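You operate a simulated robot arm through the tools that you are given. There is no shell and no other tool.

You run a simulated robot arm. Do the job below in one go: nothing can be reset, and whatever is moved stays where it is left.

TASK
Pull the stopper, empty the yellow and white pots, nest them in the orange bowl and plug the drain.
Fine: set the stopper on the basin tiles; tip the water on the slab, spilling little; yellow first, white inside it; no water is left standing.

Only the result counts: the job must be done as asked and must still hold three seconds after the hand-in. Knocking over, shifting, dropping, spilling or breaking anything else fails it. A push-on lid holds only when it is set on centred and level and pressed home; a screw cap is set on level and turned clockwise until tight.

THE ROBOT
A 6-joint arm with a two-finger parallel gripper, fixed in place. Base frame: the origin is at the foot of the arm, x ahead of it, y to its left, z up; the work surface is at about z = 74. Units: cm, rad, N and s.
Its first joint turns from -2.897 to 2.897 rad. Payload 3.43 kg.
The tool frame sits at the grasp point between the pads (the TCP): z along the fingers, y along the line on which they close. The tips reach 3.4 cm beyond it. Largest opening 12.8 cm; finger width 2.4, thickness 1.2; the body of the gripper, 4.8 by 13 cm, starts 9.6 cm behind the TCP.
Orientation is that of the tool frame in the base frame, as a unit quaternion [x, y, z, w]. With the fingers straight down and closing along the base's y, the tool's x points along the base's -x, its y along +y and its z along -z.

THE INTERFACE
- The arm moves only by the tool drive_tool. Its argument "motion" is a list of rows, each a list of 7 numbers: the shift along the base's x, y, z in cm, then the turn, a rotation vector about the base's x, y, z in rad, then the opening, from 0 (shut) to 1 (fully open). In form: [[dx, dy, dz, rx, ry, rz, grip], ...]. A call has 1 to 20 rows; each row is the pose to reach, as a shift and turn from the pose commanded when the call began. Rows are played at 5 a second. More than 5 cm and 0.15 rad between two rows, or a gripper value outside its range, and nothing of the call is played. A pose out of reach is approached as far as the arm can. The call stops where the force on the tool passes 40 N (or 10 N more than at its start, if that is more) or the arm is blocked; 0.2 s more then pass. The fingers move at their own pace (about 15.3 cm/s each) and stop on an object; they squeeze with about 39 N. The grip force told is the motor's: it shows also when the fingers shut on nothing. Time passes only in rows, and 0.2 s behind the last, so rows that repeat a pose let the fingers close. It gives the time, the measured TCP pose, the force on the tool (base axes), the opening and the grip force at its end, in the units of the frame above (readings bear some noise), with the torque about the TCP (base axes, N m) and any sound that the robot's microphone picked up.
- Cameras (640 x 400 px; columns grow to the right, rows downward): "scene" is fixed at [39.81, 50.04, 151.3]; the picture's right is [-0.72, -0.69, 0.00], its down [-0.53, 0.56, -0.64] and it looks along [0.44, -0.46, -0.77] (base axes); focal length 283 px, centre (320, 200). "wrist" rides on the gripper at [7.6, -1.1, -16] in the tool frame; the picture's right is [0.15, 0.99, 0.00], its down [-0.88, 0.13, -0.46] and it looks along [-0.45, 0.07, 0.89] (tool axes); focal length 234 px, centre (320, 200). There is no depth. A picture from a camera that has moved, and an enlarged one, comes with that camera's place and axes in the base frame and with its lens.
- capture(camera): a new picture of that camera. It takes no simulated time.
- zoom(camera, box): a new picture of the part [left, top, right, bottom] of that camera's present view, enlarged. It takes no simulated time.
- job_done(): hands the job in; it is judged then, once.

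Nothing tells you positions but the pictures and the camera data. Unless the task says otherwise, let go and move clear before handing in.

The tools are called after ">>>" by a JSON object that holds its "name" and its "arguments". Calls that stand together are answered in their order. drive_tool: Moves the arm, as the interface text tells. Its arguments: {"type":"object","properties":{"motion":{"type":"array"}},"required":["motion"]} The other tools are called the same way: capture (camera) takes a picture; zoom (camera, box) takes an enlarged picture of a part of a camera's view; job_done () hands the job in.

At the start:

```text
time: 0.0
position: [73.16, -22.42, 113.85]
tcp_rot: [0.0, 1.0, 0.0, 0.0]
wrist_force: [0.1, -0.1, -0.4]
moment: [0.01, -0.04, -0.01]
opening: 12.8
finger_force: 0.0
```

scene: 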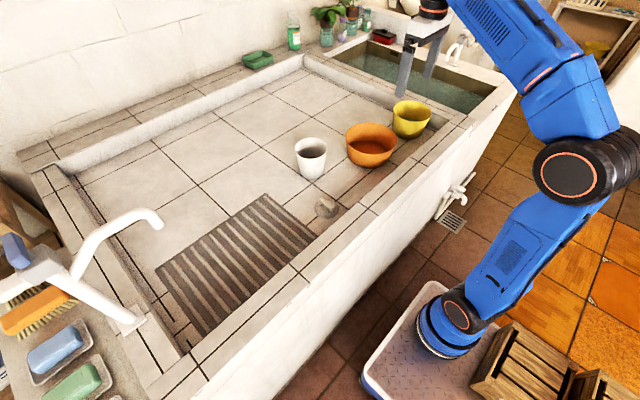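
wrist: 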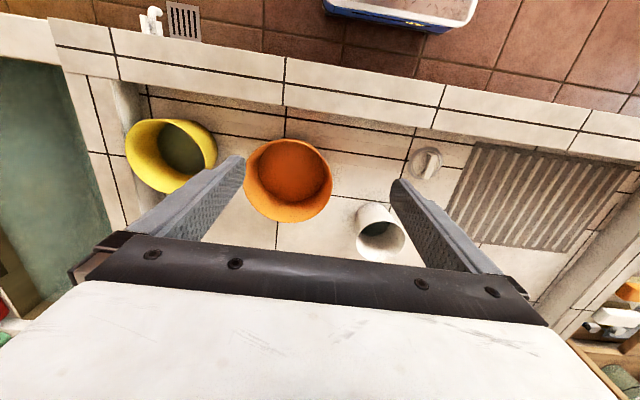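

I see a basin with a yellow pot, an orange bowl, a white pot, a stopper near the ribbed slab. I'll take closer pictures before moving.

>>> {"name": "zoom", "arguments": {"camera": "scene", "box": [280, 80, 440, 230]}}

>>> {"name": "zoom", "arguments": {"camera": "wrist", "box": [340, 120, 500, 270]}}

>>> {"name": "zoom", "arguments": {"camera": "wrist", "box": [80, 80, 350, 250]}}

>>> {"name": "zoom", "arguments": {"camera": "scene", "box": [140, 170, 360, 340]}}

```text
2.67 times, centred on (360, 155) of scene
camera zoom: at [39.81, 50.04, 151.3], right [-0.72, -0.69, 0.0], down [-0.53, 0.56, -0.64], along [0.44, -0.46, -0.77], focal length 755 px, centre (213, 320)
```

zoom: 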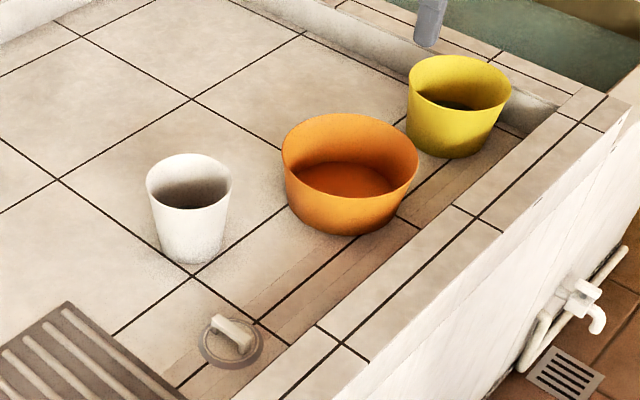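

```text
2.67 times, centred on (420, 195) of wrist
camera zoom: at [65.57, -23.52, 129.77], right [-0.15, 0.99, 0.0], down [0.88, 0.13, 0.46], along [0.45, 0.07, -0.89], focal length 624 px, centre (53, 213)
```

zoom: 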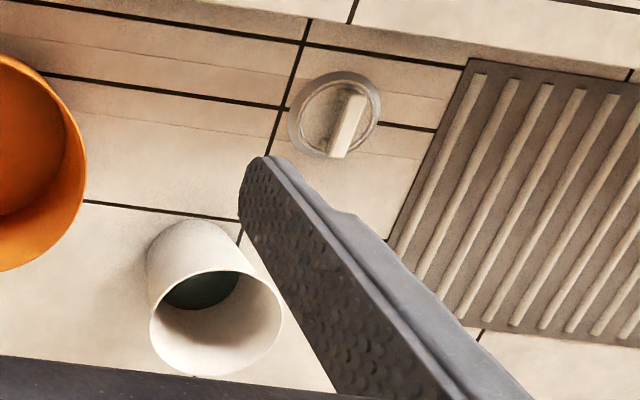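

```text
2.35 times, centred on (215, 165) of wrist
camera zoom: at [65.57, -23.52, 129.77], right [-0.15, 0.99, 0.0], down [0.88, 0.13, 0.46], along [0.45, 0.07, -0.89], focal length 551 px, centre (567, 282)
```

zoom: 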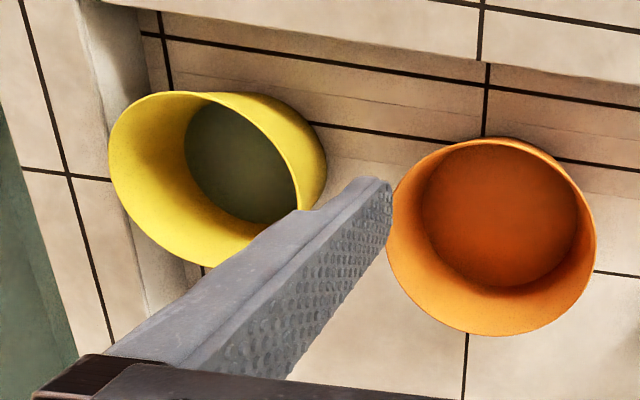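

```text
2.35 times, centred on (250, 255) of scene
camera zoom: at [39.81, 50.04, 151.3], right [-0.72, -0.69, 0.0], down [-0.53, 0.56, -0.64], along [0.44, -0.46, -0.77], focal length 666 px, centre (485, 71)
```

zoom: 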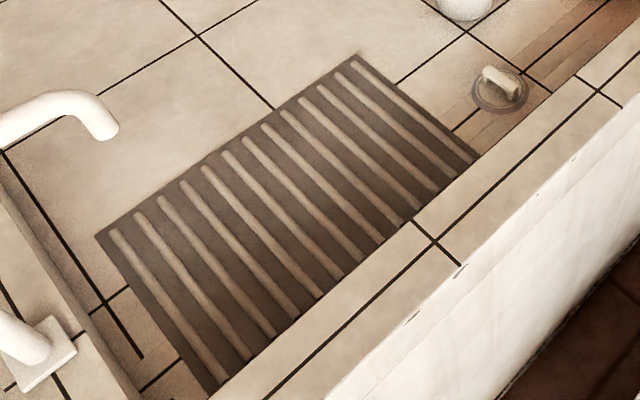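

The basin floor is at about z = 74. The stopper is near (80, 5), with its handle bar running along x, and the slab covers x 73–100, y 16–57. The rim centres are about yellow (84, -52, 84), orange (86, -27.5, 82) and white (96, -4.4, 86). I'll move over the stopper to look closer.

>>> {"name": "drive_tool", "arguments": {"motion": [[0, 4, -2, 0, 0, 0, 1], [0, 8, -4, 0, 0, 0, 1], [0, 12, -6, 0, 0, 0, 1], [-0.5, 16, -8, 0, 0, 0, 1], [-0.5, 20, -10, 0, 0, 0, 1], [-1, 23.5, -12, 0, 0, 0, 1], [-1.16, 26.42, -13.85, 0, 0, 0, 1]]}}

>>> {"name": "capture", "arguments": {"camera": "wrist"}}

>>> {"name": "capture", "arguments": {"camera": "scene"}}

```text
time: 1.6
position: [72.26, 3.98, 100.04]
tcp_rot: [0.002, 1.0, -0.001, 0.0]
wrist_force: [0.1, -0.3, -0.3]
moment: [-0.03, -0.02, 0.01]
opening: 12.8
finger_force: 0.1
```

```text
taken
camera wrist: at [64.58, 2.92, 116.04], right [-0.15, 0.99, 0.0], down [0.88, 0.13, 0.46], along [0.45, 0.07, -0.89], focal length 234 px, centre (320, 200)
```

wrist: 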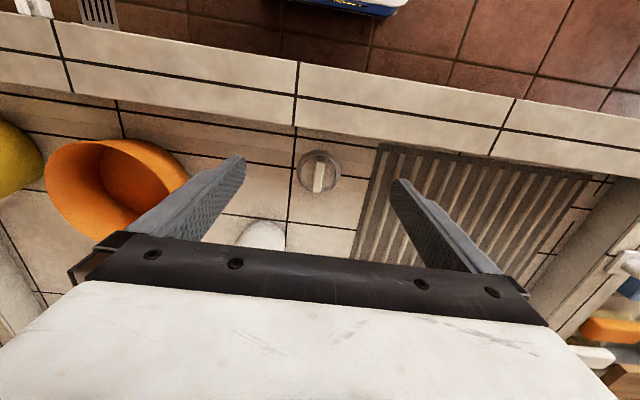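

```text
taken
```

scene: 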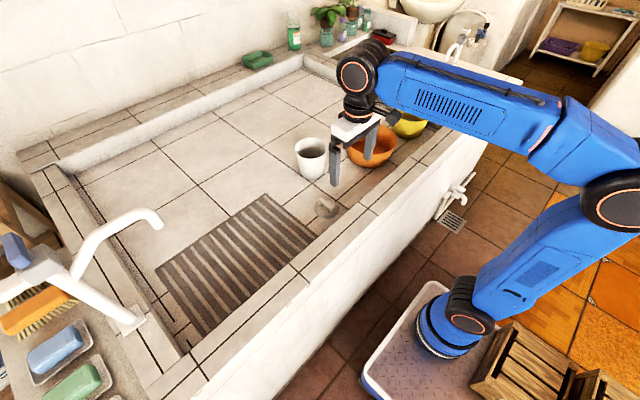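

The stopper shows clearly below, with its bar along x. I'll enlarge it.

>>> {"name": "zoom", "arguments": {"camera": "wrist", "box": [280, 140, 360, 200]}}

>>> {"name": "zoom", "arguments": {"camera": "scene", "box": [300, 180, 350, 230]}}

```text
6.67 times, centred on (320, 170) of wrist
camera zoom: at [64.58, 2.92, 116.04], right [-0.15, 0.99, 0.0], down [0.88, 0.13, 0.46], along [0.45, 0.07, -0.89], focal length 1561 px, centre (320, 400)
```

zoom: 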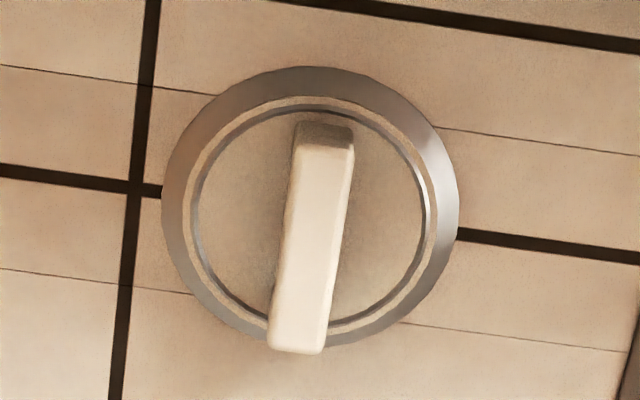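

```text
8.00 times, centred on (325, 205) of scene
camera zoom: at [39.81, 50.04, 151.3], right [-0.72, -0.69, 0.0], down [-0.53, 0.56, -0.64], along [0.44, -0.46, -0.77], focal length 2264 px, centre (280, 160)
```

zoom: 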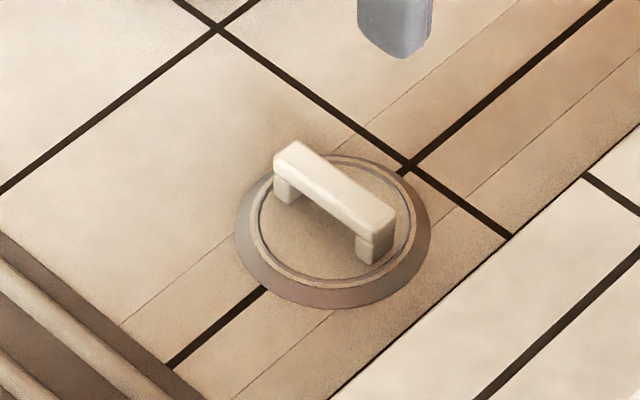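

The stopper has a bridge handle whose bar top centre is at (79.6, 5.06, 77.06), lying along x. I'll come down over it with the fingers part open, closing along y.

>>> {"name": "drive_tool", "arguments": {"motion": [[2.5, 0.4, -4, 0, 0, 0, 0.45], [5, 0.8, -8, 0, 0, 0, 0.45], [7.4, 1.06, -11, 0, 0, 0, 0.45], [7.4, 1.06, -14, 0, 0, 0, 0.45], [7.4, 1.06, -17, 0, 0, 0, 0.45], [7.4, 1.06, -17, 0, 0, 0, 0.45]]}}

>>> {"name": "capture", "arguments": {"camera": "wrist"}}

>>> {"name": "zoom", "arguments": {"camera": "scene", "box": [280, 150, 360, 230]}}

```text
time: 3.0
position: [79.72, 5.13, 82.88]
tcp_rot: [-0.001, 1.0, 0.0, 0.0]
wrist_force: [0.0, 0.2, -0.3]
moment: [-0.01, 0.02, 0.01]
opening: 5.74
finger_force: 0.0
```

```text
taken
camera wrist: at [72.04, 3.92, 98.97], right [-0.15, 0.99, 0.0], down [0.88, 0.13, 0.46], along [0.45, 0.07, -0.89], focal length 234 px, centre (320, 200)
```

wrist: 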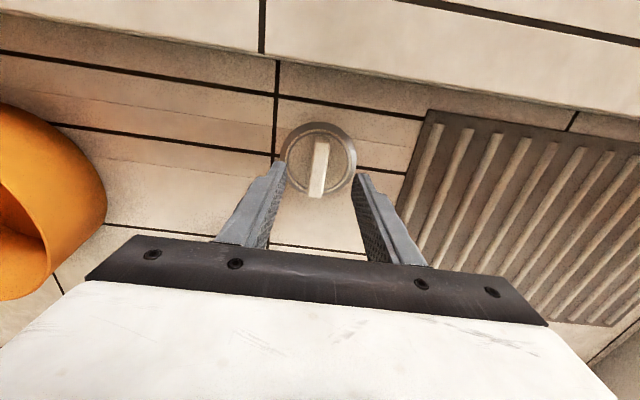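

```text
5.00 times, centred on (320, 190) of scene
camera zoom: at [39.81, 50.04, 151.3], right [-0.72, -0.69, 0.0], down [-0.53, 0.56, -0.64], along [0.44, -0.46, -0.77], focal length 1415 px, centre (320, 250)
```

zoom: 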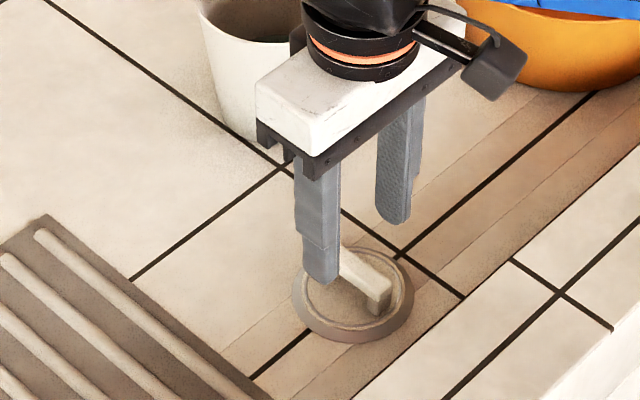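

The gripper is centred over the handle bar. I'll go down the last 4 cm and close on it.

>>> {"name": "drive_tool", "arguments": {"motion": [[0, 0, -2, 0, 0, 0, 0.45], [0, 0, -4.1, 0, 0, 0, 0.45], [0, 0, -4.1, 0, 0, 0, 0.45], [0, 0, -4.1, 0, 0, 0, 0], [0, 0, -4.1, 0, 0, 0, 0], [0, 0, -4.1, 0, 0, 0, 0]]}}

>>> {"name": "zoom", "arguments": {"camera": "scene", "box": [280, 150, 360, 230]}}

```text
time: 4.4
position: [79.62, 5.12, 78.57]
tcp_rot: [0.0, 1.0, 0.0, 0.0]
wrist_force: [-0.3, -6.0, 2.1]
moment: [-0.21, -0.02, -0.05]
opening: 1.46
finger_force: 39.2
```

```text
5.00 times, centred on (320, 190) of scene
camera zoom: at [39.81, 50.04, 151.3], right [-0.72, -0.69, 0.0], down [-0.53, 0.56, -0.64], along [0.44, -0.46, -0.77], focal length 1415 px, centre (320, 250)
```

zoom: 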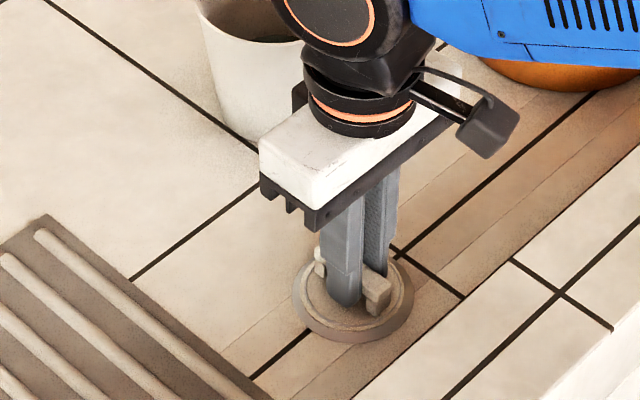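

The handle is gripped at 1.46 cm. I'll pull straight up now.

>>> {"name": "drive_tool", "arguments": {"motion": [[0, 0, 0.5, 0, 0, 0, 0], [0, 0, 1, 0, 0, 0, 0], [0, 0, 1.5, 0, 0, 0, 0], [0, 0, 2.5, 0, 0, 0, 0], [0, 0, 3.5, 0, 0, 0, 0], [0, 0, 5, 0, 0, 0, 0], [0, 0, 6, 0, 0, 0, 0]]}}

>>> {"name": "zoom", "arguments": {"camera": "scene", "box": [280, 150, 360, 230]}}

>>> {"name": "capture", "arguments": {"camera": "wrist"}}

```text
time: 6.0
position: [79.41, 5.15, 84.85]
tcp_rot: [-0.001, 1.0, 0.0, -0.001]
wrist_force: [-0.9, 0.6, -0.3]
moment: [0.01, 0.01, -0.02]
opening: 0.0
finger_force: 32.8
```

```text
5.00 times, centred on (320, 190) of scene
camera zoom: at [39.81, 50.04, 151.3], right [-0.72, -0.69, 0.0], down [-0.53, 0.56, -0.64], along [0.44, -0.46, -0.77], focal length 1415 px, centre (320, 250)
```

zoom: 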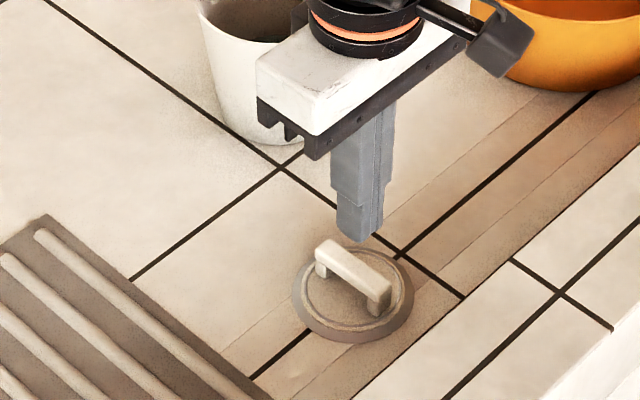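

```text
taken
camera wrist: at [71.81, 4.0, 100.85], right [-0.15, 0.99, 0.0], down [0.88, 0.13, 0.46], along [0.45, 0.07, -0.89], focal length 234 px, centre (320, 200)
```

wrist: 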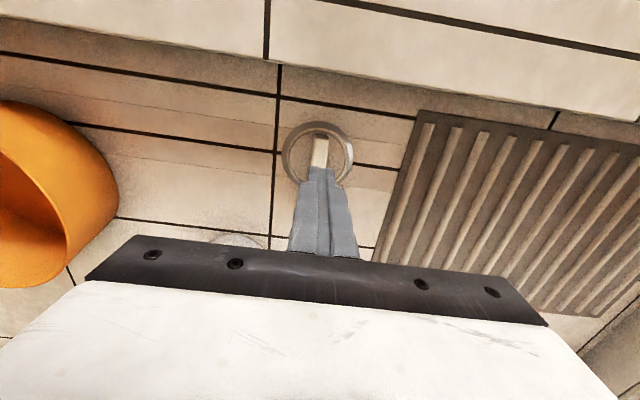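

The fingers slipped off the bar and the stopper did not move, so it is seated firmly. I'll grip again slightly deeper, pull in small steps and watch the force.

>>> {"name": "drive_tool", "arguments": {"motion": [[0, -0.06, 0, 0, 0, 0, 0.4], [0, -0.06, -2, 0, 0, 0, 0.4], [0, -0.06, -4, 0, 0, 0, 0.4], [0, -0.06, -5.5, 0, 0, 0, 0.4], [0, -0.06, -6.1, 0, 0, 0, 0.4], [0, -0.06, -6.4, 0, 0, 0, 0.4], [0, -0.06, -6.5, 0, 0, 0, 0.4], [0, -0.06, -6.5, 0, 0, 0, 0], [0, -0.06, -6.5, 0, 0, 0, 0], [0, -0.06, -6.5, 0, 0, 0, 0]]}}

```text
time: 8.2
position: [79.4, 5.13, 78.24]
tcp_rot: [0.001, 1.0, 0.0, 0.001]
wrist_force: [0.0, -13.4, 6.5]
moment: [-0.38, 0.01, 0.02]
opening: 1.45
finger_force: 39.1
```

The grip is on again with some sideways load. I'll test a small y shift to centre it.

>>> {"name": "drive_tool", "arguments": {"motion": [[0, -0.1, 0, 0, 0, 0, 0]]}}

```text
time: 8.6
position: [79.42, 5.04, 78.29]
tcp_rot: [0.0, 1.0, 0.0, 0.0]
wrist_force: [4.0, -1.2, 0.0]
moment: [-0.08, -0.19, -0.1]
opening: 1.47
finger_force: 39.1
```

That balanced the sideways load. Now a slow pull upward.

>>> {"name": "drive_tool", "arguments": {"motion": [[0, 0, 0.05, 0, 0, 0, 0], [0, 0, 0.1, 0, 0, 0, 0], [0, 0, 0.15, 0, 0, 0, 0]]}}

```text
time: 9.4
position: [79.4, 5.04, 78.54]
tcp_rot: [-0.001, 1.0, 0.0, 0.0]
wrist_force: [-1.1, 0.4, -0.5]
moment: [-0.02, -0.02, -0.04]
opening: 1.49
finger_force: 39.0
```

>>> {"name": "zoom", "arguments": {"camera": "scene", "box": [300, 180, 350, 230]}}

>>> {"name": "zoom", "arguments": {"camera": "wrist", "box": [270, 110, 370, 200]}}

```text
8.00 times, centred on (325, 205) of scene
camera zoom: at [39.81, 50.04, 151.3], right [-0.72, -0.69, 0.0], down [-0.53, 0.56, -0.64], along [0.44, -0.46, -0.77], focal length 2264 px, centre (280, 160)
```

zoom: 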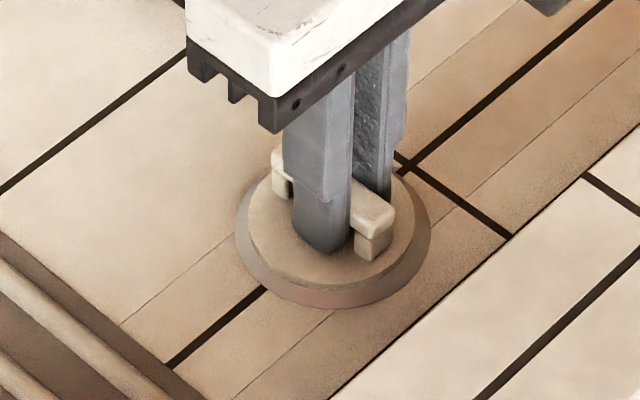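

```text
4.44 times, centred on (320, 155) of wrist
camera zoom: at [71.85, 3.87, 94.53], right [-0.15, 0.99, 0.0], down [0.88, 0.13, 0.46], along [0.45, 0.07, -0.89], focal length 1041 px, centre (320, 400)
```

zoom: 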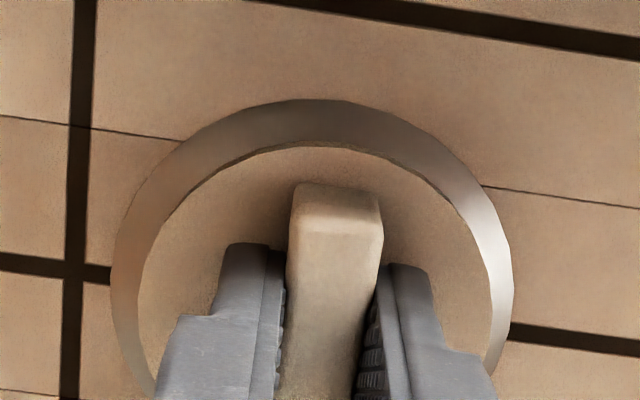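

The stopper is rising out of its seat. I'll keep pulling slowly.

>>> {"name": "drive_tool", "arguments": {"motion": [[0, 0, 0.1, 0, 0, 0, 0], [0, 0, 0.2, 0, 0, 0, 0], [0, 0, 0.3, 0, 0, 0, 0], [0, 0, 0.4, 0, 0, 0, 0], [0, 0, 0.5, 0, 0, 0, 0], [0, 0, 0.65, 0, 0, 0, 0], [0, 0, 0.8, 0, 0, 0, 0], [0, 0, 1.0, 0, 0, 0, 0], [0, 0, 1.2, 0, 0, 0, 0], [0, 0, 1.5, 0, 0, 0, 0], [0, 0, 1.8, 0, 0, 0, 0], [0, 0, 2.2, 0, 0, 0, 0], [0, 0, 2.6, 0, 0, 0, 0], [0, 0, 3.0, 0, 0, 0, 0]]}}

>>> {"name": "zoom", "arguments": {"camera": "scene", "box": [280, 150, 360, 230]}}

```text
time: 12.4
position: [79.35, 4.99, 81.49]
tcp_rot: [-0.001, 1.0, 0.0, 0.0]
wrist_force: [-0.1, -0.4, -0.6]
moment: [-0.03, -0.03, -0.04]
opening: 1.48
finger_force: 38.7
```

```text
5.00 times, centred on (320, 190) of scene
camera zoom: at [39.81, 50.04, 151.3], right [-0.72, -0.69, 0.0], down [-0.53, 0.56, -0.64], along [0.44, -0.46, -0.77], focal length 1415 px, centre (320, 250)
```

zoom: 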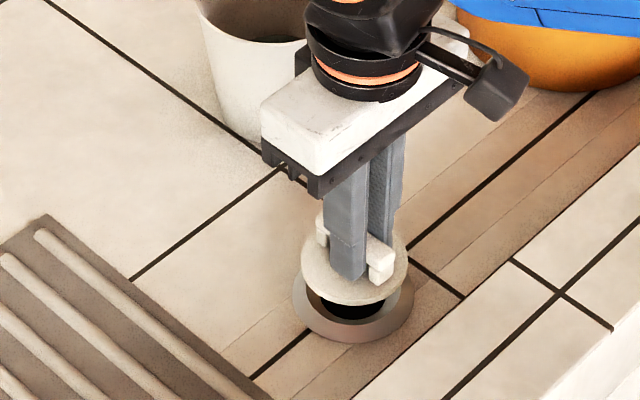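

The stopper is out. I'll lift it clear and carry it toward open tile near (79, -8), then check its underside.

>>> {"name": "drive_tool", "arguments": {"motion": [[0, 0, 1.5, 0, 0, 0, 0], [0, 0, 3, 0, 0, 0, 0], [0, -2, 4, 0, 0, 0, 0], [0, -4.5, 4, 0, 0, 0, 0], [0, -7, 4, 0, 0, 0, 0], [0, -9.5, 4, 0, 0, 0, 0], [0, -12, 4, 0, 0, 0, 0], [0, -13, 4, 0, 0, 0, 0], [0, -13, 4, 0, 0, 0, 0]]}}

>>> {"name": "zoom", "arguments": {"camera": "scene", "box": [290, 110, 410, 220]}}

>>> {"name": "capture", "arguments": {"camera": "wrist"}}

```text
time: 14.4
position: [79.48, -7.92, 85.39]
tcp_rot: [0.0, 1.0, 0.0, 0.0]
wrist_force: [0.6, 0.7, 0.3]
moment: [0.02, 0.02, 0.0]
opening: 1.46
finger_force: 39.2
```

```text
3.64 times, centred on (350, 165) of scene
camera zoom: at [39.81, 50.04, 151.3], right [-0.72, -0.69, 0.0], down [-0.53, 0.56, -0.64], along [0.44, -0.46, -0.77], focal length 1029 px, centre (211, 327)
```

zoom: 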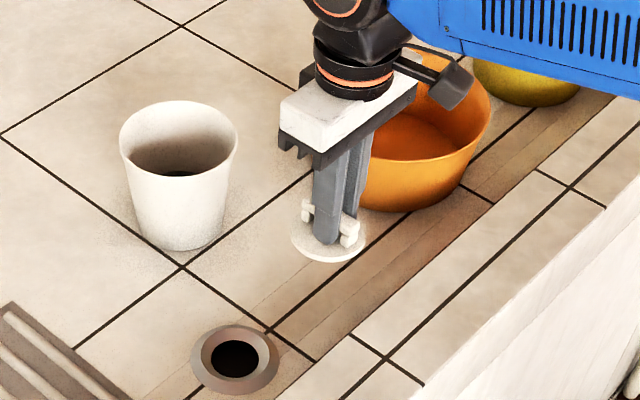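

```text
taken
camera wrist: at [71.85, -9.13, 101.49], right [-0.15, 0.99, 0.0], down [0.88, 0.13, 0.46], along [0.45, 0.07, -0.89], focal length 234 px, centre (320, 200)
```

wrist: 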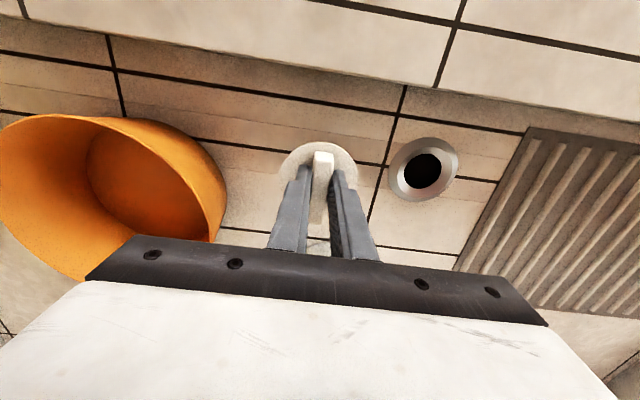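

The drain is open and the stopper hangs level over bare tile. I'll lower it gently.

>>> {"name": "drive_tool", "arguments": {"motion": [[0, 0, -2, 0, 0, 0, 0], [0, 0, -3.5, 0, 0, 0, 0], [0, 0, -4.5, 0, 0, 0, 0], [0, 0, -5, 0, 0, 0, 0], [0, 0, -5.2, 0, 0, 0, 0], [0, 0, -5.4, 0, 0, 0, 0], [0, 0, -5.4, 0, 0, 0, 0]]}}

>>> {"name": "zoom", "arguments": {"camera": "scene", "box": [310, 140, 380, 210]}}

```text
time: 16.0
position: [79.42, -7.9, 80.07]
tcp_rot: [-0.001, 1.0, 0.0, 0.0]
wrist_force: [0.6, 0.5, -0.3]
moment: [-0.02, 0.02, -0.01]
opening: 1.49
finger_force: 38.9
```

```text
5.71 times, centred on (345, 175) of scene
camera zoom: at [39.81, 50.04, 151.3], right [-0.72, -0.69, 0.0], down [-0.53, 0.56, -0.64], along [0.44, -0.46, -0.77], focal length 1617 px, centre (177, 343)
```

zoom: 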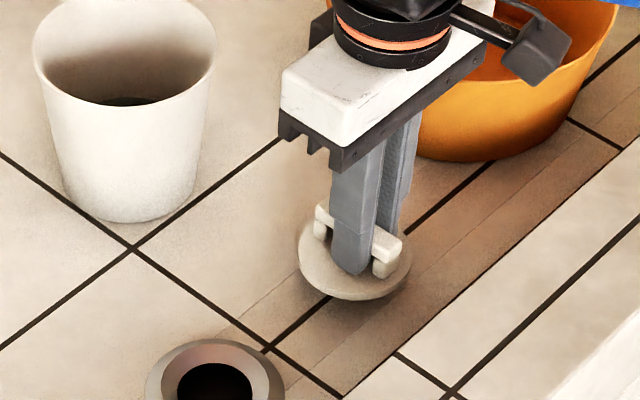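

>>> {"name": "drive_tool", "arguments": {"motion": [[0, 0, -0.2, 0, 0, 0, 0], [0, 0, -0.4, 0, 0, 0, 0], [0, 0, -0.5, 0, 0, 0, 0]]}}

```text
time: 16.8
position: [79.57, -7.85, 79.49]
tcp_rot: [0.0, 1.0, 0.0, -0.001]
wrist_force: [0.2, 0.0, 0.0]
moment: [0.0, 0.02, 0.01]
opening: 1.5
finger_force: 39.6
```

The stopper is not touching yet, so I'll keep lowering in small steps.

>>> {"name": "drive_tool", "arguments": {"motion": [[0, 0, -0.1, 0, 0, 0, 0], [0, 0, -0.2, 0, 0, 0, 0], [0, 0, -0.3, 0, 0, 0, 0]]}}

>>> {"name": "zoom", "arguments": {"camera": "scene", "box": [310, 140, 380, 210]}}

```text
time: 17.6
position: [79.38, -7.96, 79.25]
tcp_rot: [0.0, 1.0, 0.0, 0.0]
wrist_force: [-0.9, 0.5, -1.8]
moment: [-0.01, 0.0, -0.02]
opening: 1.5
finger_force: 39.0
```

```text
5.71 times, centred on (345, 175) of scene
camera zoom: at [39.81, 50.04, 151.3], right [-0.72, -0.69, 0.0], down [-0.53, 0.56, -0.64], along [0.44, -0.46, -0.77], focal length 1617 px, centre (177, 343)
```

zoom: 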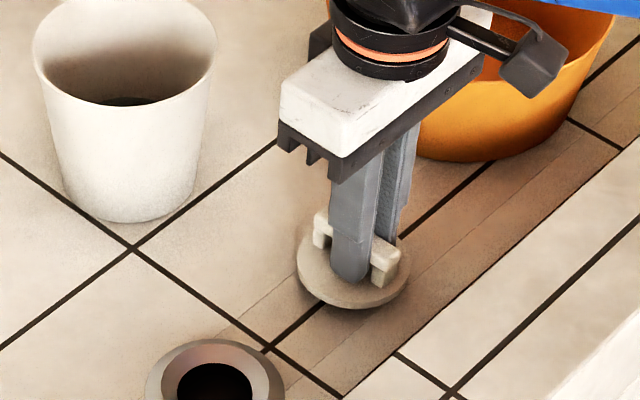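

>>> {"name": "drive_tool", "arguments": {"motion": [[0, 0, -0.1, 0, 0, 0, 0], [0, 0, -0.2, 0, 0, 0, 0], [0, 0, -0.25, 0, 0, 0, 0]]}}

```text
time: 18.4
position: [79.29, -7.98, 79.19]
tcp_rot: [0.0, 1.0, 0.0, 0.001]
wrist_force: [7.3, 1.9, 16.0]
moment: [0.1, -0.32, -0.01]
opening: 1.48
finger_force: 39.3
```

It has touched the tile with a force of 16 N. I'll ease off a little, open and rise straight up.

>>> {"name": "drive_tool", "arguments": {"motion": [[0, 0, 0.08, 0, 0, 0, 0], [0, 0, 0.08, 0, 0, 0, 0.3], [0, 0, 0.08, 0, 0, 0, 0.3], [0, 0, 1, 0, 0, 0, 0.3], [0, 0, 3, 0, 0, 0, 0.3], [0, 0, 6, 0, 0, 0, 0.3], [0, 0, 10, 0, 0, 0, 0.3], [0, 0, 14, 0, 0, 0, 0.3]]}}

>>> {"name": "capture", "arguments": {"camera": "scene"}}

>>> {"name": "capture", "arguments": {"camera": "wrist"}}

```text
time: 20.2
position: [79.35, -7.94, 93.07]
tcp_rot: [0.0, 1.0, 0.0, 0.001]
wrist_force: [0.0, -0.4, 0.3]
moment: [0.0, 0.04, -0.02]
opening: 3.84
finger_force: 0.1
```

```text
taken
```

scene: 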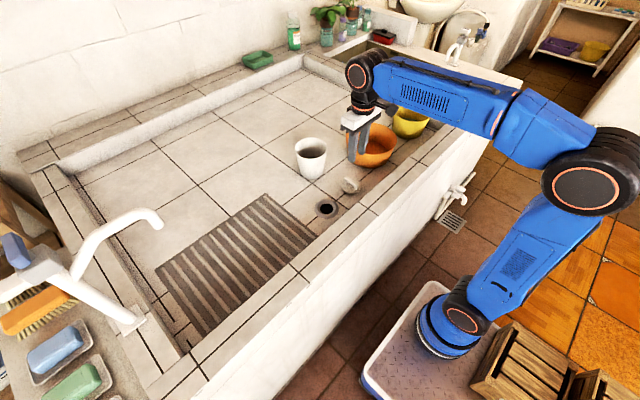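

```text
taken
camera wrist: at [71.69, -9.19, 108.96], right [-0.15, 0.99, 0.0], down [0.88, 0.13, 0.46], along [0.45, 0.07, -0.89], focal length 234 px, centre (320, 200)
```

wrist: 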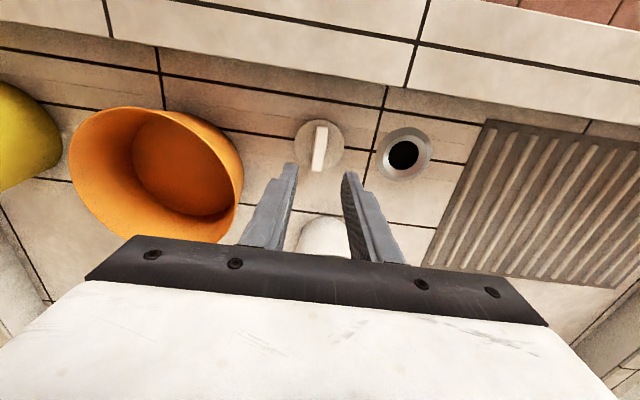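

The stopper stands flat on the tiles at about (79.4, -8). Next I'll go over to look closely at the yellow pot.

>>> {"name": "drive_tool", "arguments": {"motion": [[-0.5, -3, 3, 0, 0, 0, 0.3], [-1, -7, 5, 0, 0, 0, 0.3], [-2, -11, 7, 0, 0, 0, 0.3], [-3, -15, 9, 0, 0, 0, 0.5], [-4, -19, 11, 0, 0, 0, 0.5], [-5, -23, 12, 0, 0, 0, 0.5], [-6, -27.5, 12, 0, 0, 0, 0.5], [-7, -32, 12, 0, 0, 0, 0.5], [-7.4, -36.5, 12, 0, 0, 0, 0.5], [-7.4, -41, 12, 0, 0, 0, 0.5], [-7.4, -44, 12, 0, 0, 0, 0.5], [-7.4, -44, 12, 0, 0, 0, 0.5]]}}

>>> {"name": "capture", "arguments": {"camera": "wrist"}}

>>> {"name": "zoom", "arguments": {"camera": "scene", "box": [300, 60, 460, 180]}}

```text
time: 22.8
position: [71.87, -52.09, 105.32]
tcp_rot: [0.001, 1.0, 0.0, 0.0]
wrist_force: [0.3, -0.1, 0.2]
moment: [0.0, 0.03, 0.03]
opening: 6.4
finger_force: 0.0
```

```text
taken
camera wrist: at [64.39, -53.31, 121.36], right [-0.15, 0.99, 0.0], down [0.88, 0.13, 0.46], along [0.45, 0.07, -0.89], focal length 234 px, centre (320, 200)
```

wrist: 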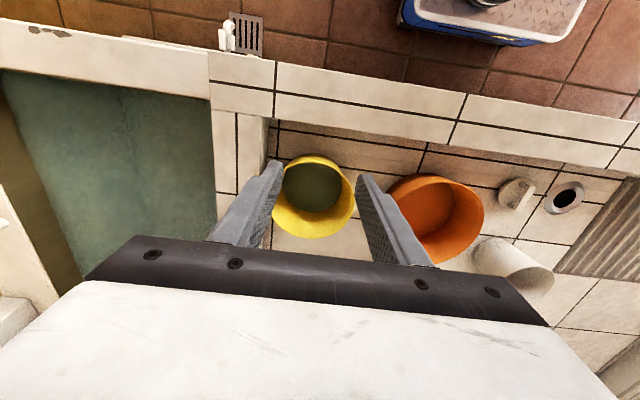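

```text
3.33 times, centred on (380, 120) of scene
camera zoom: at [39.81, 50.04, 151.3], right [-0.72, -0.69, 0.0], down [-0.53, 0.56, -0.64], along [0.44, -0.46, -0.77], focal length 943 px, centre (120, 467)
```

zoom: 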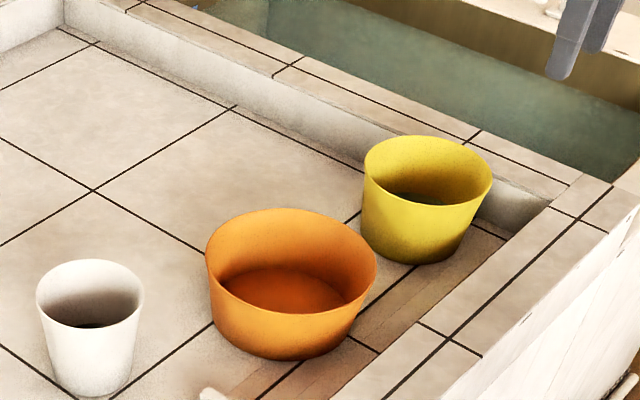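

>>> {"name": "zoom", "arguments": {"camera": "wrist", "box": [255, 140, 365, 250]}}

>>> {"name": "zoom", "arguments": {"camera": "scene", "box": [375, 80, 445, 150]}}

>>> {"name": "zoom", "arguments": {"camera": "wrist", "box": [370, 150, 500, 270]}}

>>> {"name": "zoom", "arguments": {"camera": "scene", "box": [335, 110, 405, 180]}}

```text
3.64 times, centred on (310, 195) of wrist
camera zoom: at [64.39, -53.31, 121.36], right [-0.15, 0.99, 0.0], down [0.88, 0.13, 0.46], along [0.45, 0.07, -0.89], focal length 852 px, centre (356, 218)
```

zoom: 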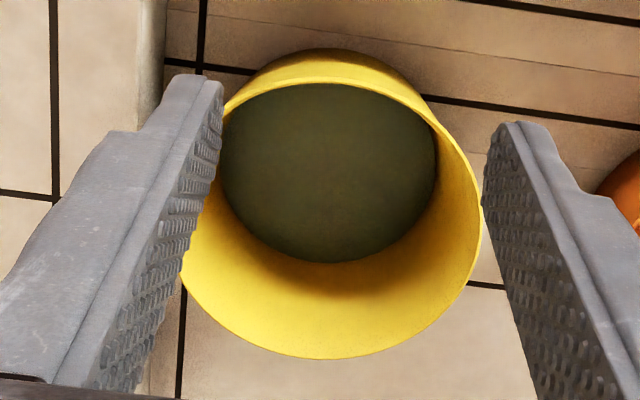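

```text
5.71 times, centred on (410, 115) of scene
camera zoom: at [39.81, 50.04, 151.3], right [-0.72, -0.69, 0.0], down [-0.53, 0.56, -0.64], along [0.44, -0.46, -0.77], focal length 1617 px, centre (-194, 686)
```

zoom: 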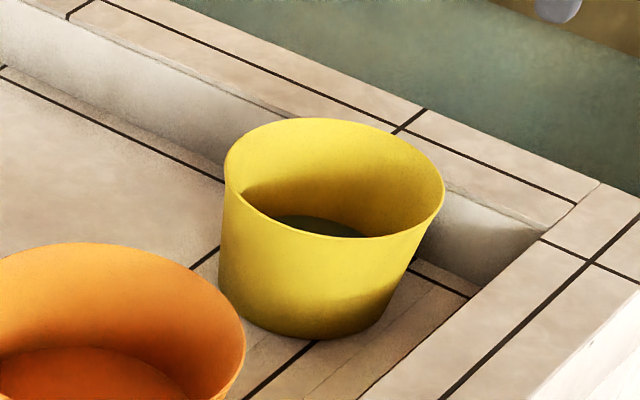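

```text
3.33 times, centred on (435, 210) of wrist
camera zoom: at [64.39, -53.31, 121.36], right [-0.15, 0.99, 0.0], down [0.88, 0.13, 0.46], along [0.45, 0.07, -0.89], focal length 781 px, centre (-63, 167)
```

zoom: 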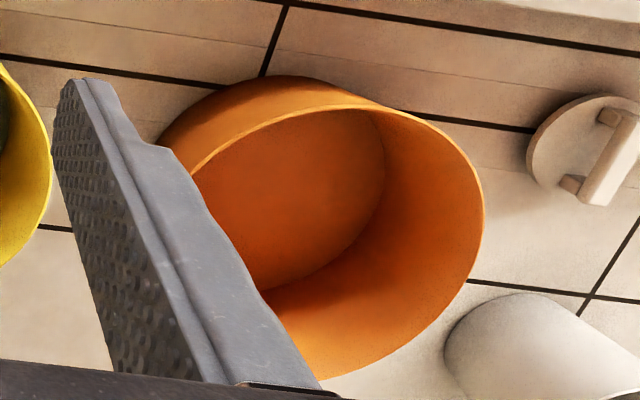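

```text
5.71 times, centred on (370, 145) of scene
camera zoom: at [39.81, 50.04, 151.3], right [-0.72, -0.69, 0.0], down [-0.53, 0.56, -0.64], along [0.44, -0.46, -0.77], focal length 1617 px, centre (34, 514)
```

zoom: 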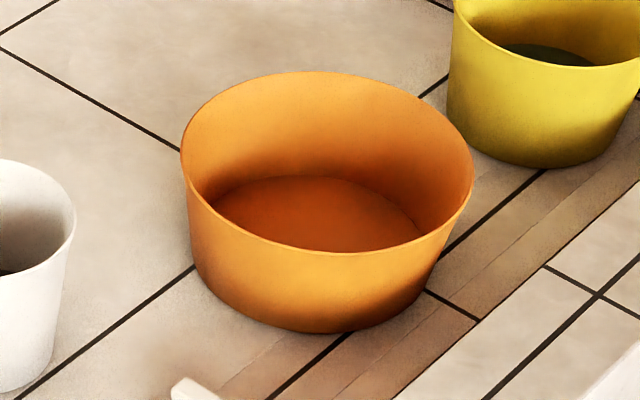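

The yellow pot's rim centre is at about (83.7, -51.9, 84), with a rim radius of 7.8 and walls tapering about 8°. I plan to grip its +y wall, tilting the tool to match the taper, and later pour over the -y lip so the wrist stays clear of the faucet. First I'll hover above that wall.

>>> {"name": "drive_tool", "arguments": {"motion": [[3, 2.2, 0, 0, 0, 0, 0.27], [6, 4.5, -1, 0, 0, 0, 0.27], [9, 6.8, -3, -0.05, 0, 0, 0.27], [11.75, 8.85, -6, -0.1, 0, 0, 0.27], [11.75, 8.85, -10, -0.143, 0, 0, 0.27], [11.75, 8.85, -13, -0.143, 0, 0, 0.27], [11.75, 8.85, -15.5, -0.143, 0, 0, 0.27], [11.75, 8.85, -15.5, -0.143, 0, 0, 0.27]]}}

>>> {"name": "capture", "arguments": {"camera": "wrist"}}

>>> {"name": "zoom", "arguments": {"camera": "scene", "box": [345, 50, 455, 150]}}

```text
time: 24.6
position: [83.58, -43.31, 89.53]
tcp_rot: [0.0, 0.997, -0.072, -0.001]
wrist_force: [0.7, -0.7, 0.1]
moment: [-0.01, -0.01, -0.01]
opening: 3.46
finger_force: 0.0
```

```text
taken
camera wrist: at [76.0, -42.19, 105.49], right [-0.15, 0.98, -0.14], down [0.88, 0.19, 0.43], along [0.45, -0.06, -0.89], focal length 234 px, centre (320, 200)
```

wrist: 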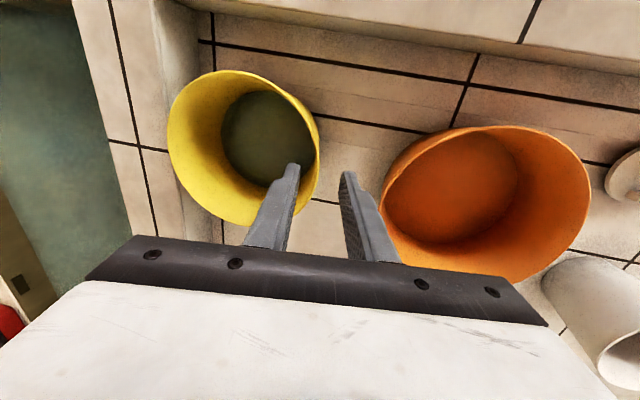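

```text
4.00 times, centred on (400, 100) of scene
camera zoom: at [39.81, 50.04, 151.3], right [-0.72, -0.69, 0.0], down [-0.53, 0.56, -0.64], along [0.44, -0.46, -0.77], focal length 1132 px, centre (0, 600)
```

zoom: 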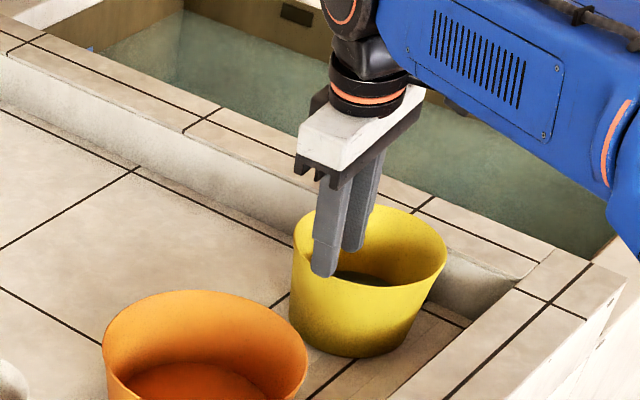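

The fingers straddle the +y wall of the yellow pot in line with the rim. I'll go down along the tool axis and close.

>>> {"name": "drive_tool", "arguments": {"motion": [[0, -0.28, -2, 0, 0, 0, 0.27], [0, -0.57, -4, 0, 0, 0, 0.27], [0, -0.85, -6, 0, 0, 0, 0.27], [0, -1.14, -8, 0, 0, 0, 0.27], [0, -1.14, -8, 0, 0, 0, 0.27]]}}

>>> {"name": "capture", "arguments": {"camera": "wrist"}}

>>> {"name": "zoom", "arguments": {"camera": "scene", "box": [345, 50, 455, 150]}}

```text
time: 25.8
position: [83.73, -44.44, 81.37]
tcp_rot: [0.001, 0.998, -0.071, 0.0]
wrist_force: [0.5, 0.7, -0.1]
moment: [-0.02, -0.01, -0.02]
opening: 3.49
finger_force: 0.1
```

```text
taken
camera wrist: at [76.1, -43.31, 97.4], right [-0.15, 0.98, -0.14], down [0.88, 0.19, 0.43], along [0.45, -0.06, -0.89], focal length 234 px, centre (320, 200)
```

wrist: 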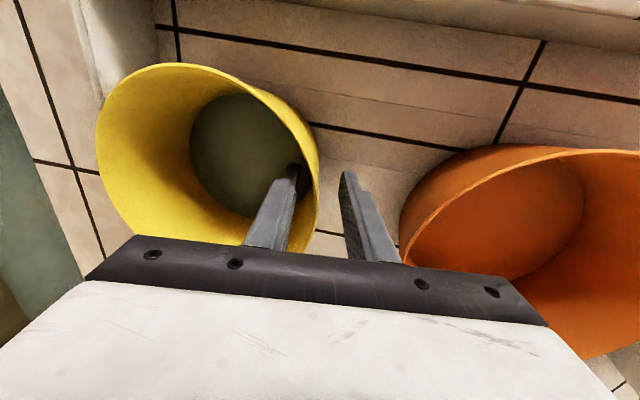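

```text
4.00 times, centred on (400, 100) of scene
camera zoom: at [39.81, 50.04, 151.3], right [-0.72, -0.69, 0.0], down [-0.53, 0.56, -0.64], along [0.44, -0.46, -0.77], focal length 1132 px, centre (0, 600)
```

zoom: 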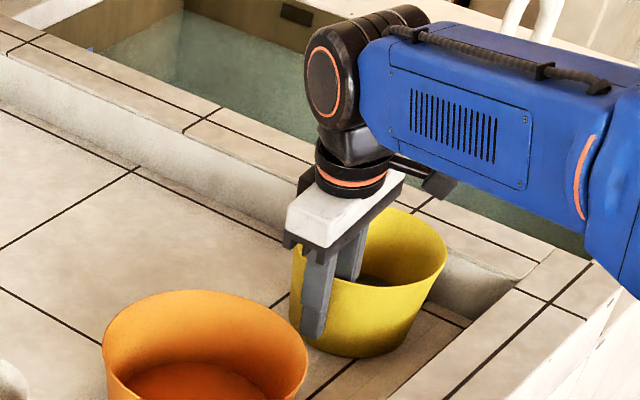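

The wall sits between the fingers. I'll close in steps.

>>> {"name": "drive_tool", "arguments": {"motion": [[0, 0, 0, 0, 0, 0, 0.15], [0, 0, 0, 0, 0, 0, 0.1], [0, 0, 0, 0, 0, 0, 0.06], [0, 0, 0, 0, 0, 0, 0.03], [0, 0, 0, 0, 0, 0, 0], [0, 0, 0, 0, 0, 0, 0], [0, 0, 0, 0, 0, 0, 0]]}}

>>> {"name": "capture", "arguments": {"camera": "wrist"}}

```text
time: 27.4
position: [83.64, -44.42, 81.46]
tcp_rot: [0.0, 0.997, -0.072, 0.001]
wrist_force: [-1.5, -0.1, 2.9]
moment: [0.05, 0.34, -0.08]
opening: 0.22
finger_force: 37.4
```

```text
taken
camera wrist: at [76.1, -43.3, 97.43], right [-0.15, 0.98, -0.14], down [0.88, 0.19, 0.43], along [0.45, -0.06, -0.89], focal length 234 px, centre (320, 200)
```

wrist: 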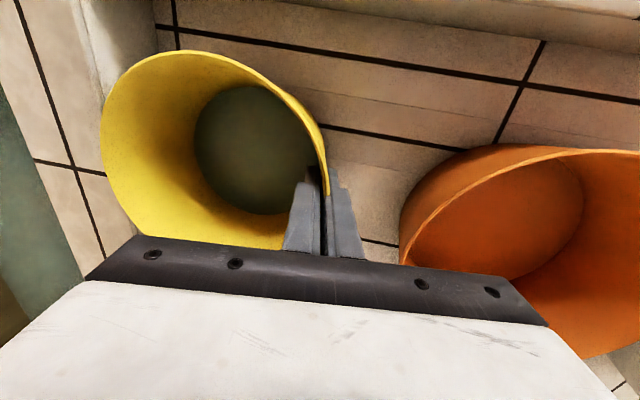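

The wall is gripped and is about 0.2 cm thick. I'll lift slowly and check that the pot stays level.

>>> {"name": "drive_tool", "arguments": {"motion": [[0, 0, 0.3, 0, 0, 0, 0], [0, 0, 0.6, 0, 0, 0, 0], [0, 0, 1, 0, 0, 0, 0], [0, 0, 1.5, 0, 0, 0, 0], [0, 0, 2, 0, 0, 0, 0], [0, 0, 2, 0, 0, 0, 0]]}}

>>> {"name": "capture", "arguments": {"camera": "wrist"}}

>>> {"name": "zoom", "arguments": {"camera": "scene", "box": [345, 50, 455, 150]}}

```text
time: 28.8
position: [83.75, -44.32, 83.46]
tcp_rot: [0.0, 0.997, -0.071, 0.0]
wrist_force: [-0.1, 0.5, -2.6]
moment: [0.2, 0.03, -0.01]
opening: 0.21
finger_force: 37.3
```

```text
taken
camera wrist: at [76.16, -43.3, 99.45], right [-0.15, 0.98, -0.14], down [0.88, 0.19, 0.43], along [0.45, -0.06, -0.89], focal length 234 px, centre (320, 200)
```

wrist: 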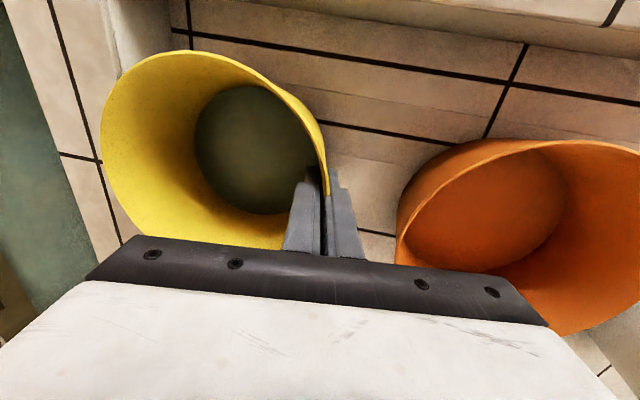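

```text
4.00 times, centred on (400, 100) of scene
camera zoom: at [39.81, 50.04, 151.3], right [-0.72, -0.69, 0.0], down [-0.53, 0.56, -0.64], along [0.44, -0.46, -0.77], focal length 1132 px, centre (0, 600)
```

zoom: 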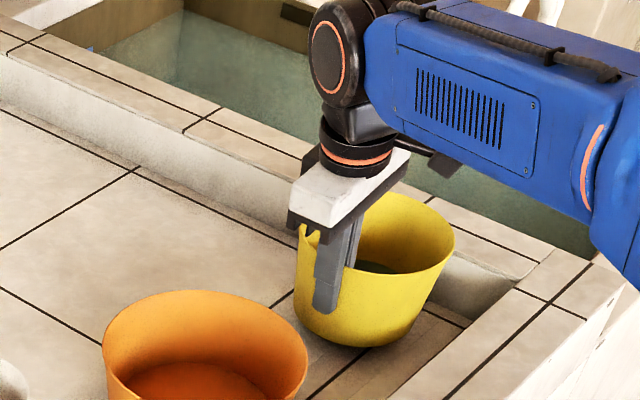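

The pot is held level and weighs only about 0.26 kg with its water. I'll raise it well above the other pots and carry it smoothly toward the slab.

>>> {"name": "drive_tool", "arguments": {"motion": [[0, 0, 1.5, 0, 0, 0, 0], [0, 0, 3.5, 0, 0, 0, 0], [0, 0, 6, 0, 0, 0, 0], [0, 0, 9, 0, 0, 0, 0], [0, 0, 12, 0, 0, 0, 0], [0, 0.5, 14, 0, 0, 0, 0], [0, 2, 14.8, 0, 0, 0, 0], [0, 4, 15, 0, 0, 0, 0], [0, 7, 15, 0, 0, 0, 0], [0, 10, 15, 0, 0, 0, 0], [0, 13.5, 15, 0, 0, 0, 0], [0, 17, 15, 0, 0, 0, 0], [0, 20.5, 15, 0, 0, 0, 0], [0, 24, 15, 0, 0, 0, 0], [0, 27.5, 15, 0, 0, 0, 0], [0, 31, 15, 0, 0, 0, 0], [0, 34, 15, 0, 0, 0, 0], [0, 36.5, 15, 0, 0, 0, 0], [0, 38, 15, 0, 0, 0, 0], [0, 38.5, 15, 0, 0, 0, 0]]}}

>>> {"name": "capture", "arguments": {"camera": "scene"}}

>>> {"name": "capture", "arguments": {"camera": "wrist"}}

```text
time: 33.0
position: [83.72, -5.92, 98.57]
tcp_rot: [-0.001, 0.997, -0.072, 0.0]
wrist_force: [0.4, 0.0, -2.4]
moment: [0.2, 0.0, -0.03]
opening: 0.23
finger_force: 37.0
```

```text
taken
```

scene: 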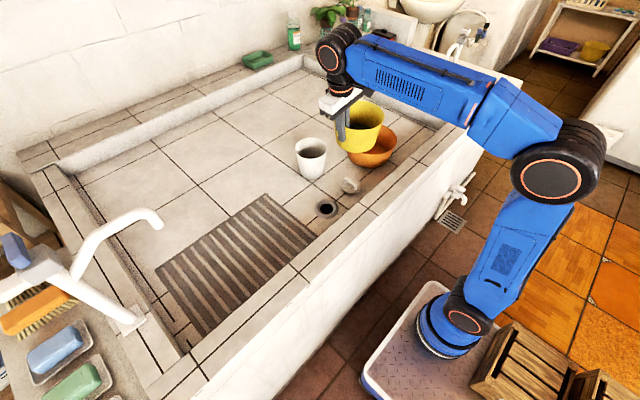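

```text
taken
camera wrist: at [76.21, -4.71, 114.63], right [-0.15, 0.98, -0.14], down [0.88, 0.19, 0.43], along [0.45, -0.06, -0.89], focal length 234 px, centre (320, 200)
```

wrist: 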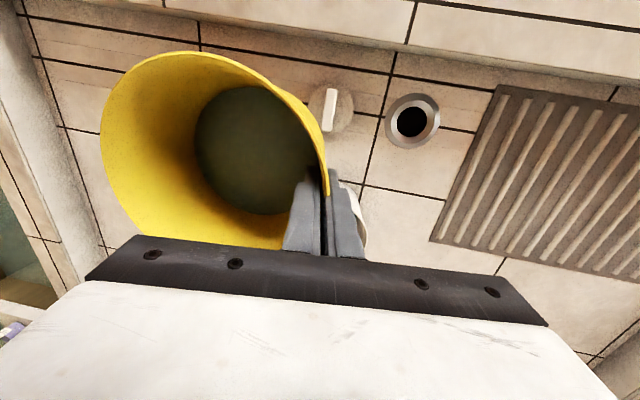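

The pot is steady. I'll carry on to the slab side.

>>> {"name": "drive_tool", "arguments": {"motion": [[0, 1, 0, 0, 0, 0, 0], [0, 3, 0, 0, 0, 0, 0], [0, 6, 0, 0, 0, 0, 0], [0, 9.5, 0, 0, 0, 0, 0], [0, 13, 0, 0, 0, 0, 0], [0, 16.5, 0, 0, 0, 0, 0], [0, 20, 0, 0, 0, 0, 0], [0, 23.5, 0, 0, 0, 0, 0], [0, 27, 0, 0, 0, 0, 0], [0, 30, 0, 0, 0, 0, 0], [0, 32.5, 0, 0, 0, 0, 0], [0, 34.5, 0, 0, 0, 0, 0], [0, 35.5, 0, 0, 0, 0, 0], [0, 36, 0, 0, 0, 0, 0]]}}

>>> {"name": "capture", "arguments": {"camera": "scene"}}

>>> {"name": "capture", "arguments": {"camera": "wrist"}}

```text
time: 36.0
position: [83.72, 30.13, 98.61]
tcp_rot: [0.001, 0.997, -0.072, -0.001]
wrist_force: [1.3, 0.0, -2.8]
moment: [0.23, -0.03, 0.0]
opening: 0.21
finger_force: 37.4
```

```text
taken
```

scene: 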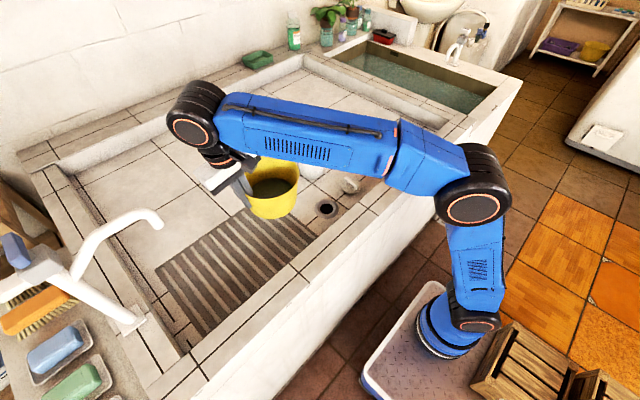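

```text
taken
camera wrist: at [76.18, 31.28, 114.56], right [-0.15, 0.98, -0.14], down [0.88, 0.19, 0.43], along [0.45, -0.06, -0.89], focal length 234 px, centre (320, 200)
```

wrist: 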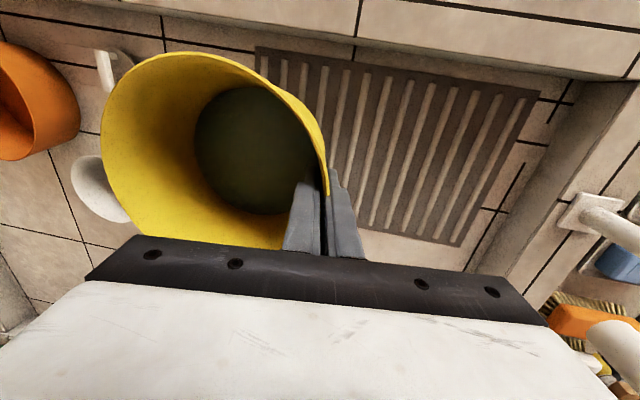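

The pot is over the slab and well away from the faucet spout near (88, 49, 103). I'll start tilting slowly about x, shifting +y so the lip stays above the slab.

>>> {"name": "drive_tool", "arguments": {"motion": [[0, 0.3, 0, 0.05, 0, 0, 0], [0, 0.8, 0, 0.12, 0, 0, 0], [0, 1.4, 0, 0.2, 0, 0, 0], [0, 2, 0, 0.28, 0, 0, 0], [0, 2.6, 0, 0.36, 0, 0, 0], [0, 3.2, 0, 0.44, 0, 0, 0], [0, 3.8, 0, 0.52, 0, 0, 0], [0, 4.4, 0, 0.6, 0, 0, 0], [0, 5, 0, 0.68, 0, 0, 0], [0, 5.5, 0, 0.75, 0, 0, 0], [0, 6, 0, 0.8, 0, 0, 0], [0, 6, 0, 0.8, 0, 0, 0]]}}

>>> {"name": "capture", "arguments": {"camera": "scene"}}

>>> {"name": "capture", "arguments": {"camera": "wrist"}}

```text
time: 38.6
position: [83.69, 36.25, 98.52]
tcp_rot: [0.0, 0.946, 0.323, 0.0]
wrist_force: [-0.1, 0.1, -2.6]
moment: [0.05, 0.0, -0.01]
opening: 0.21
finger_force: 36.8
```

```text
taken
```

scene: 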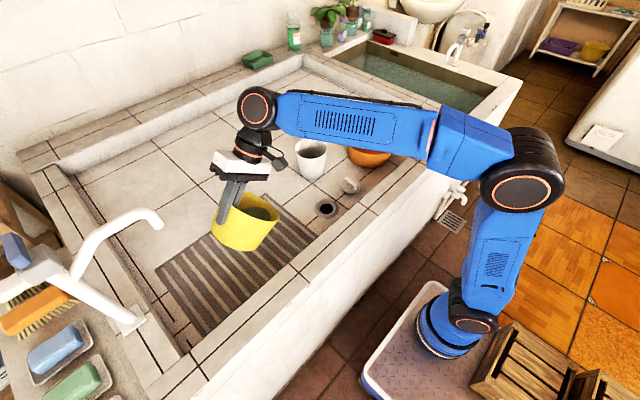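

```text
taken
camera wrist: at [76.09, 25.5, 110.54], right [-0.15, 0.78, 0.6], down [0.88, -0.18, 0.44], along [0.45, 0.6, -0.66], focal length 234 px, centre (320, 200)
```

wrist: 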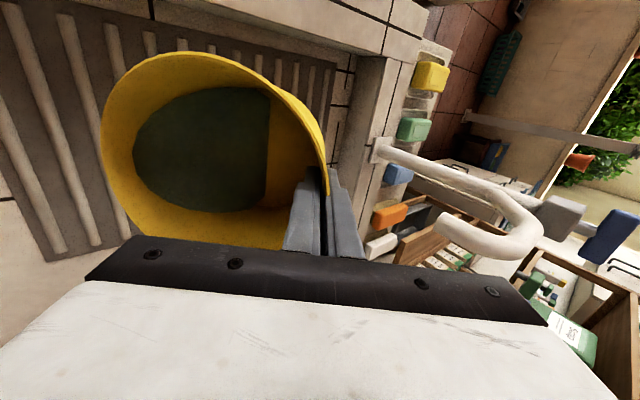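

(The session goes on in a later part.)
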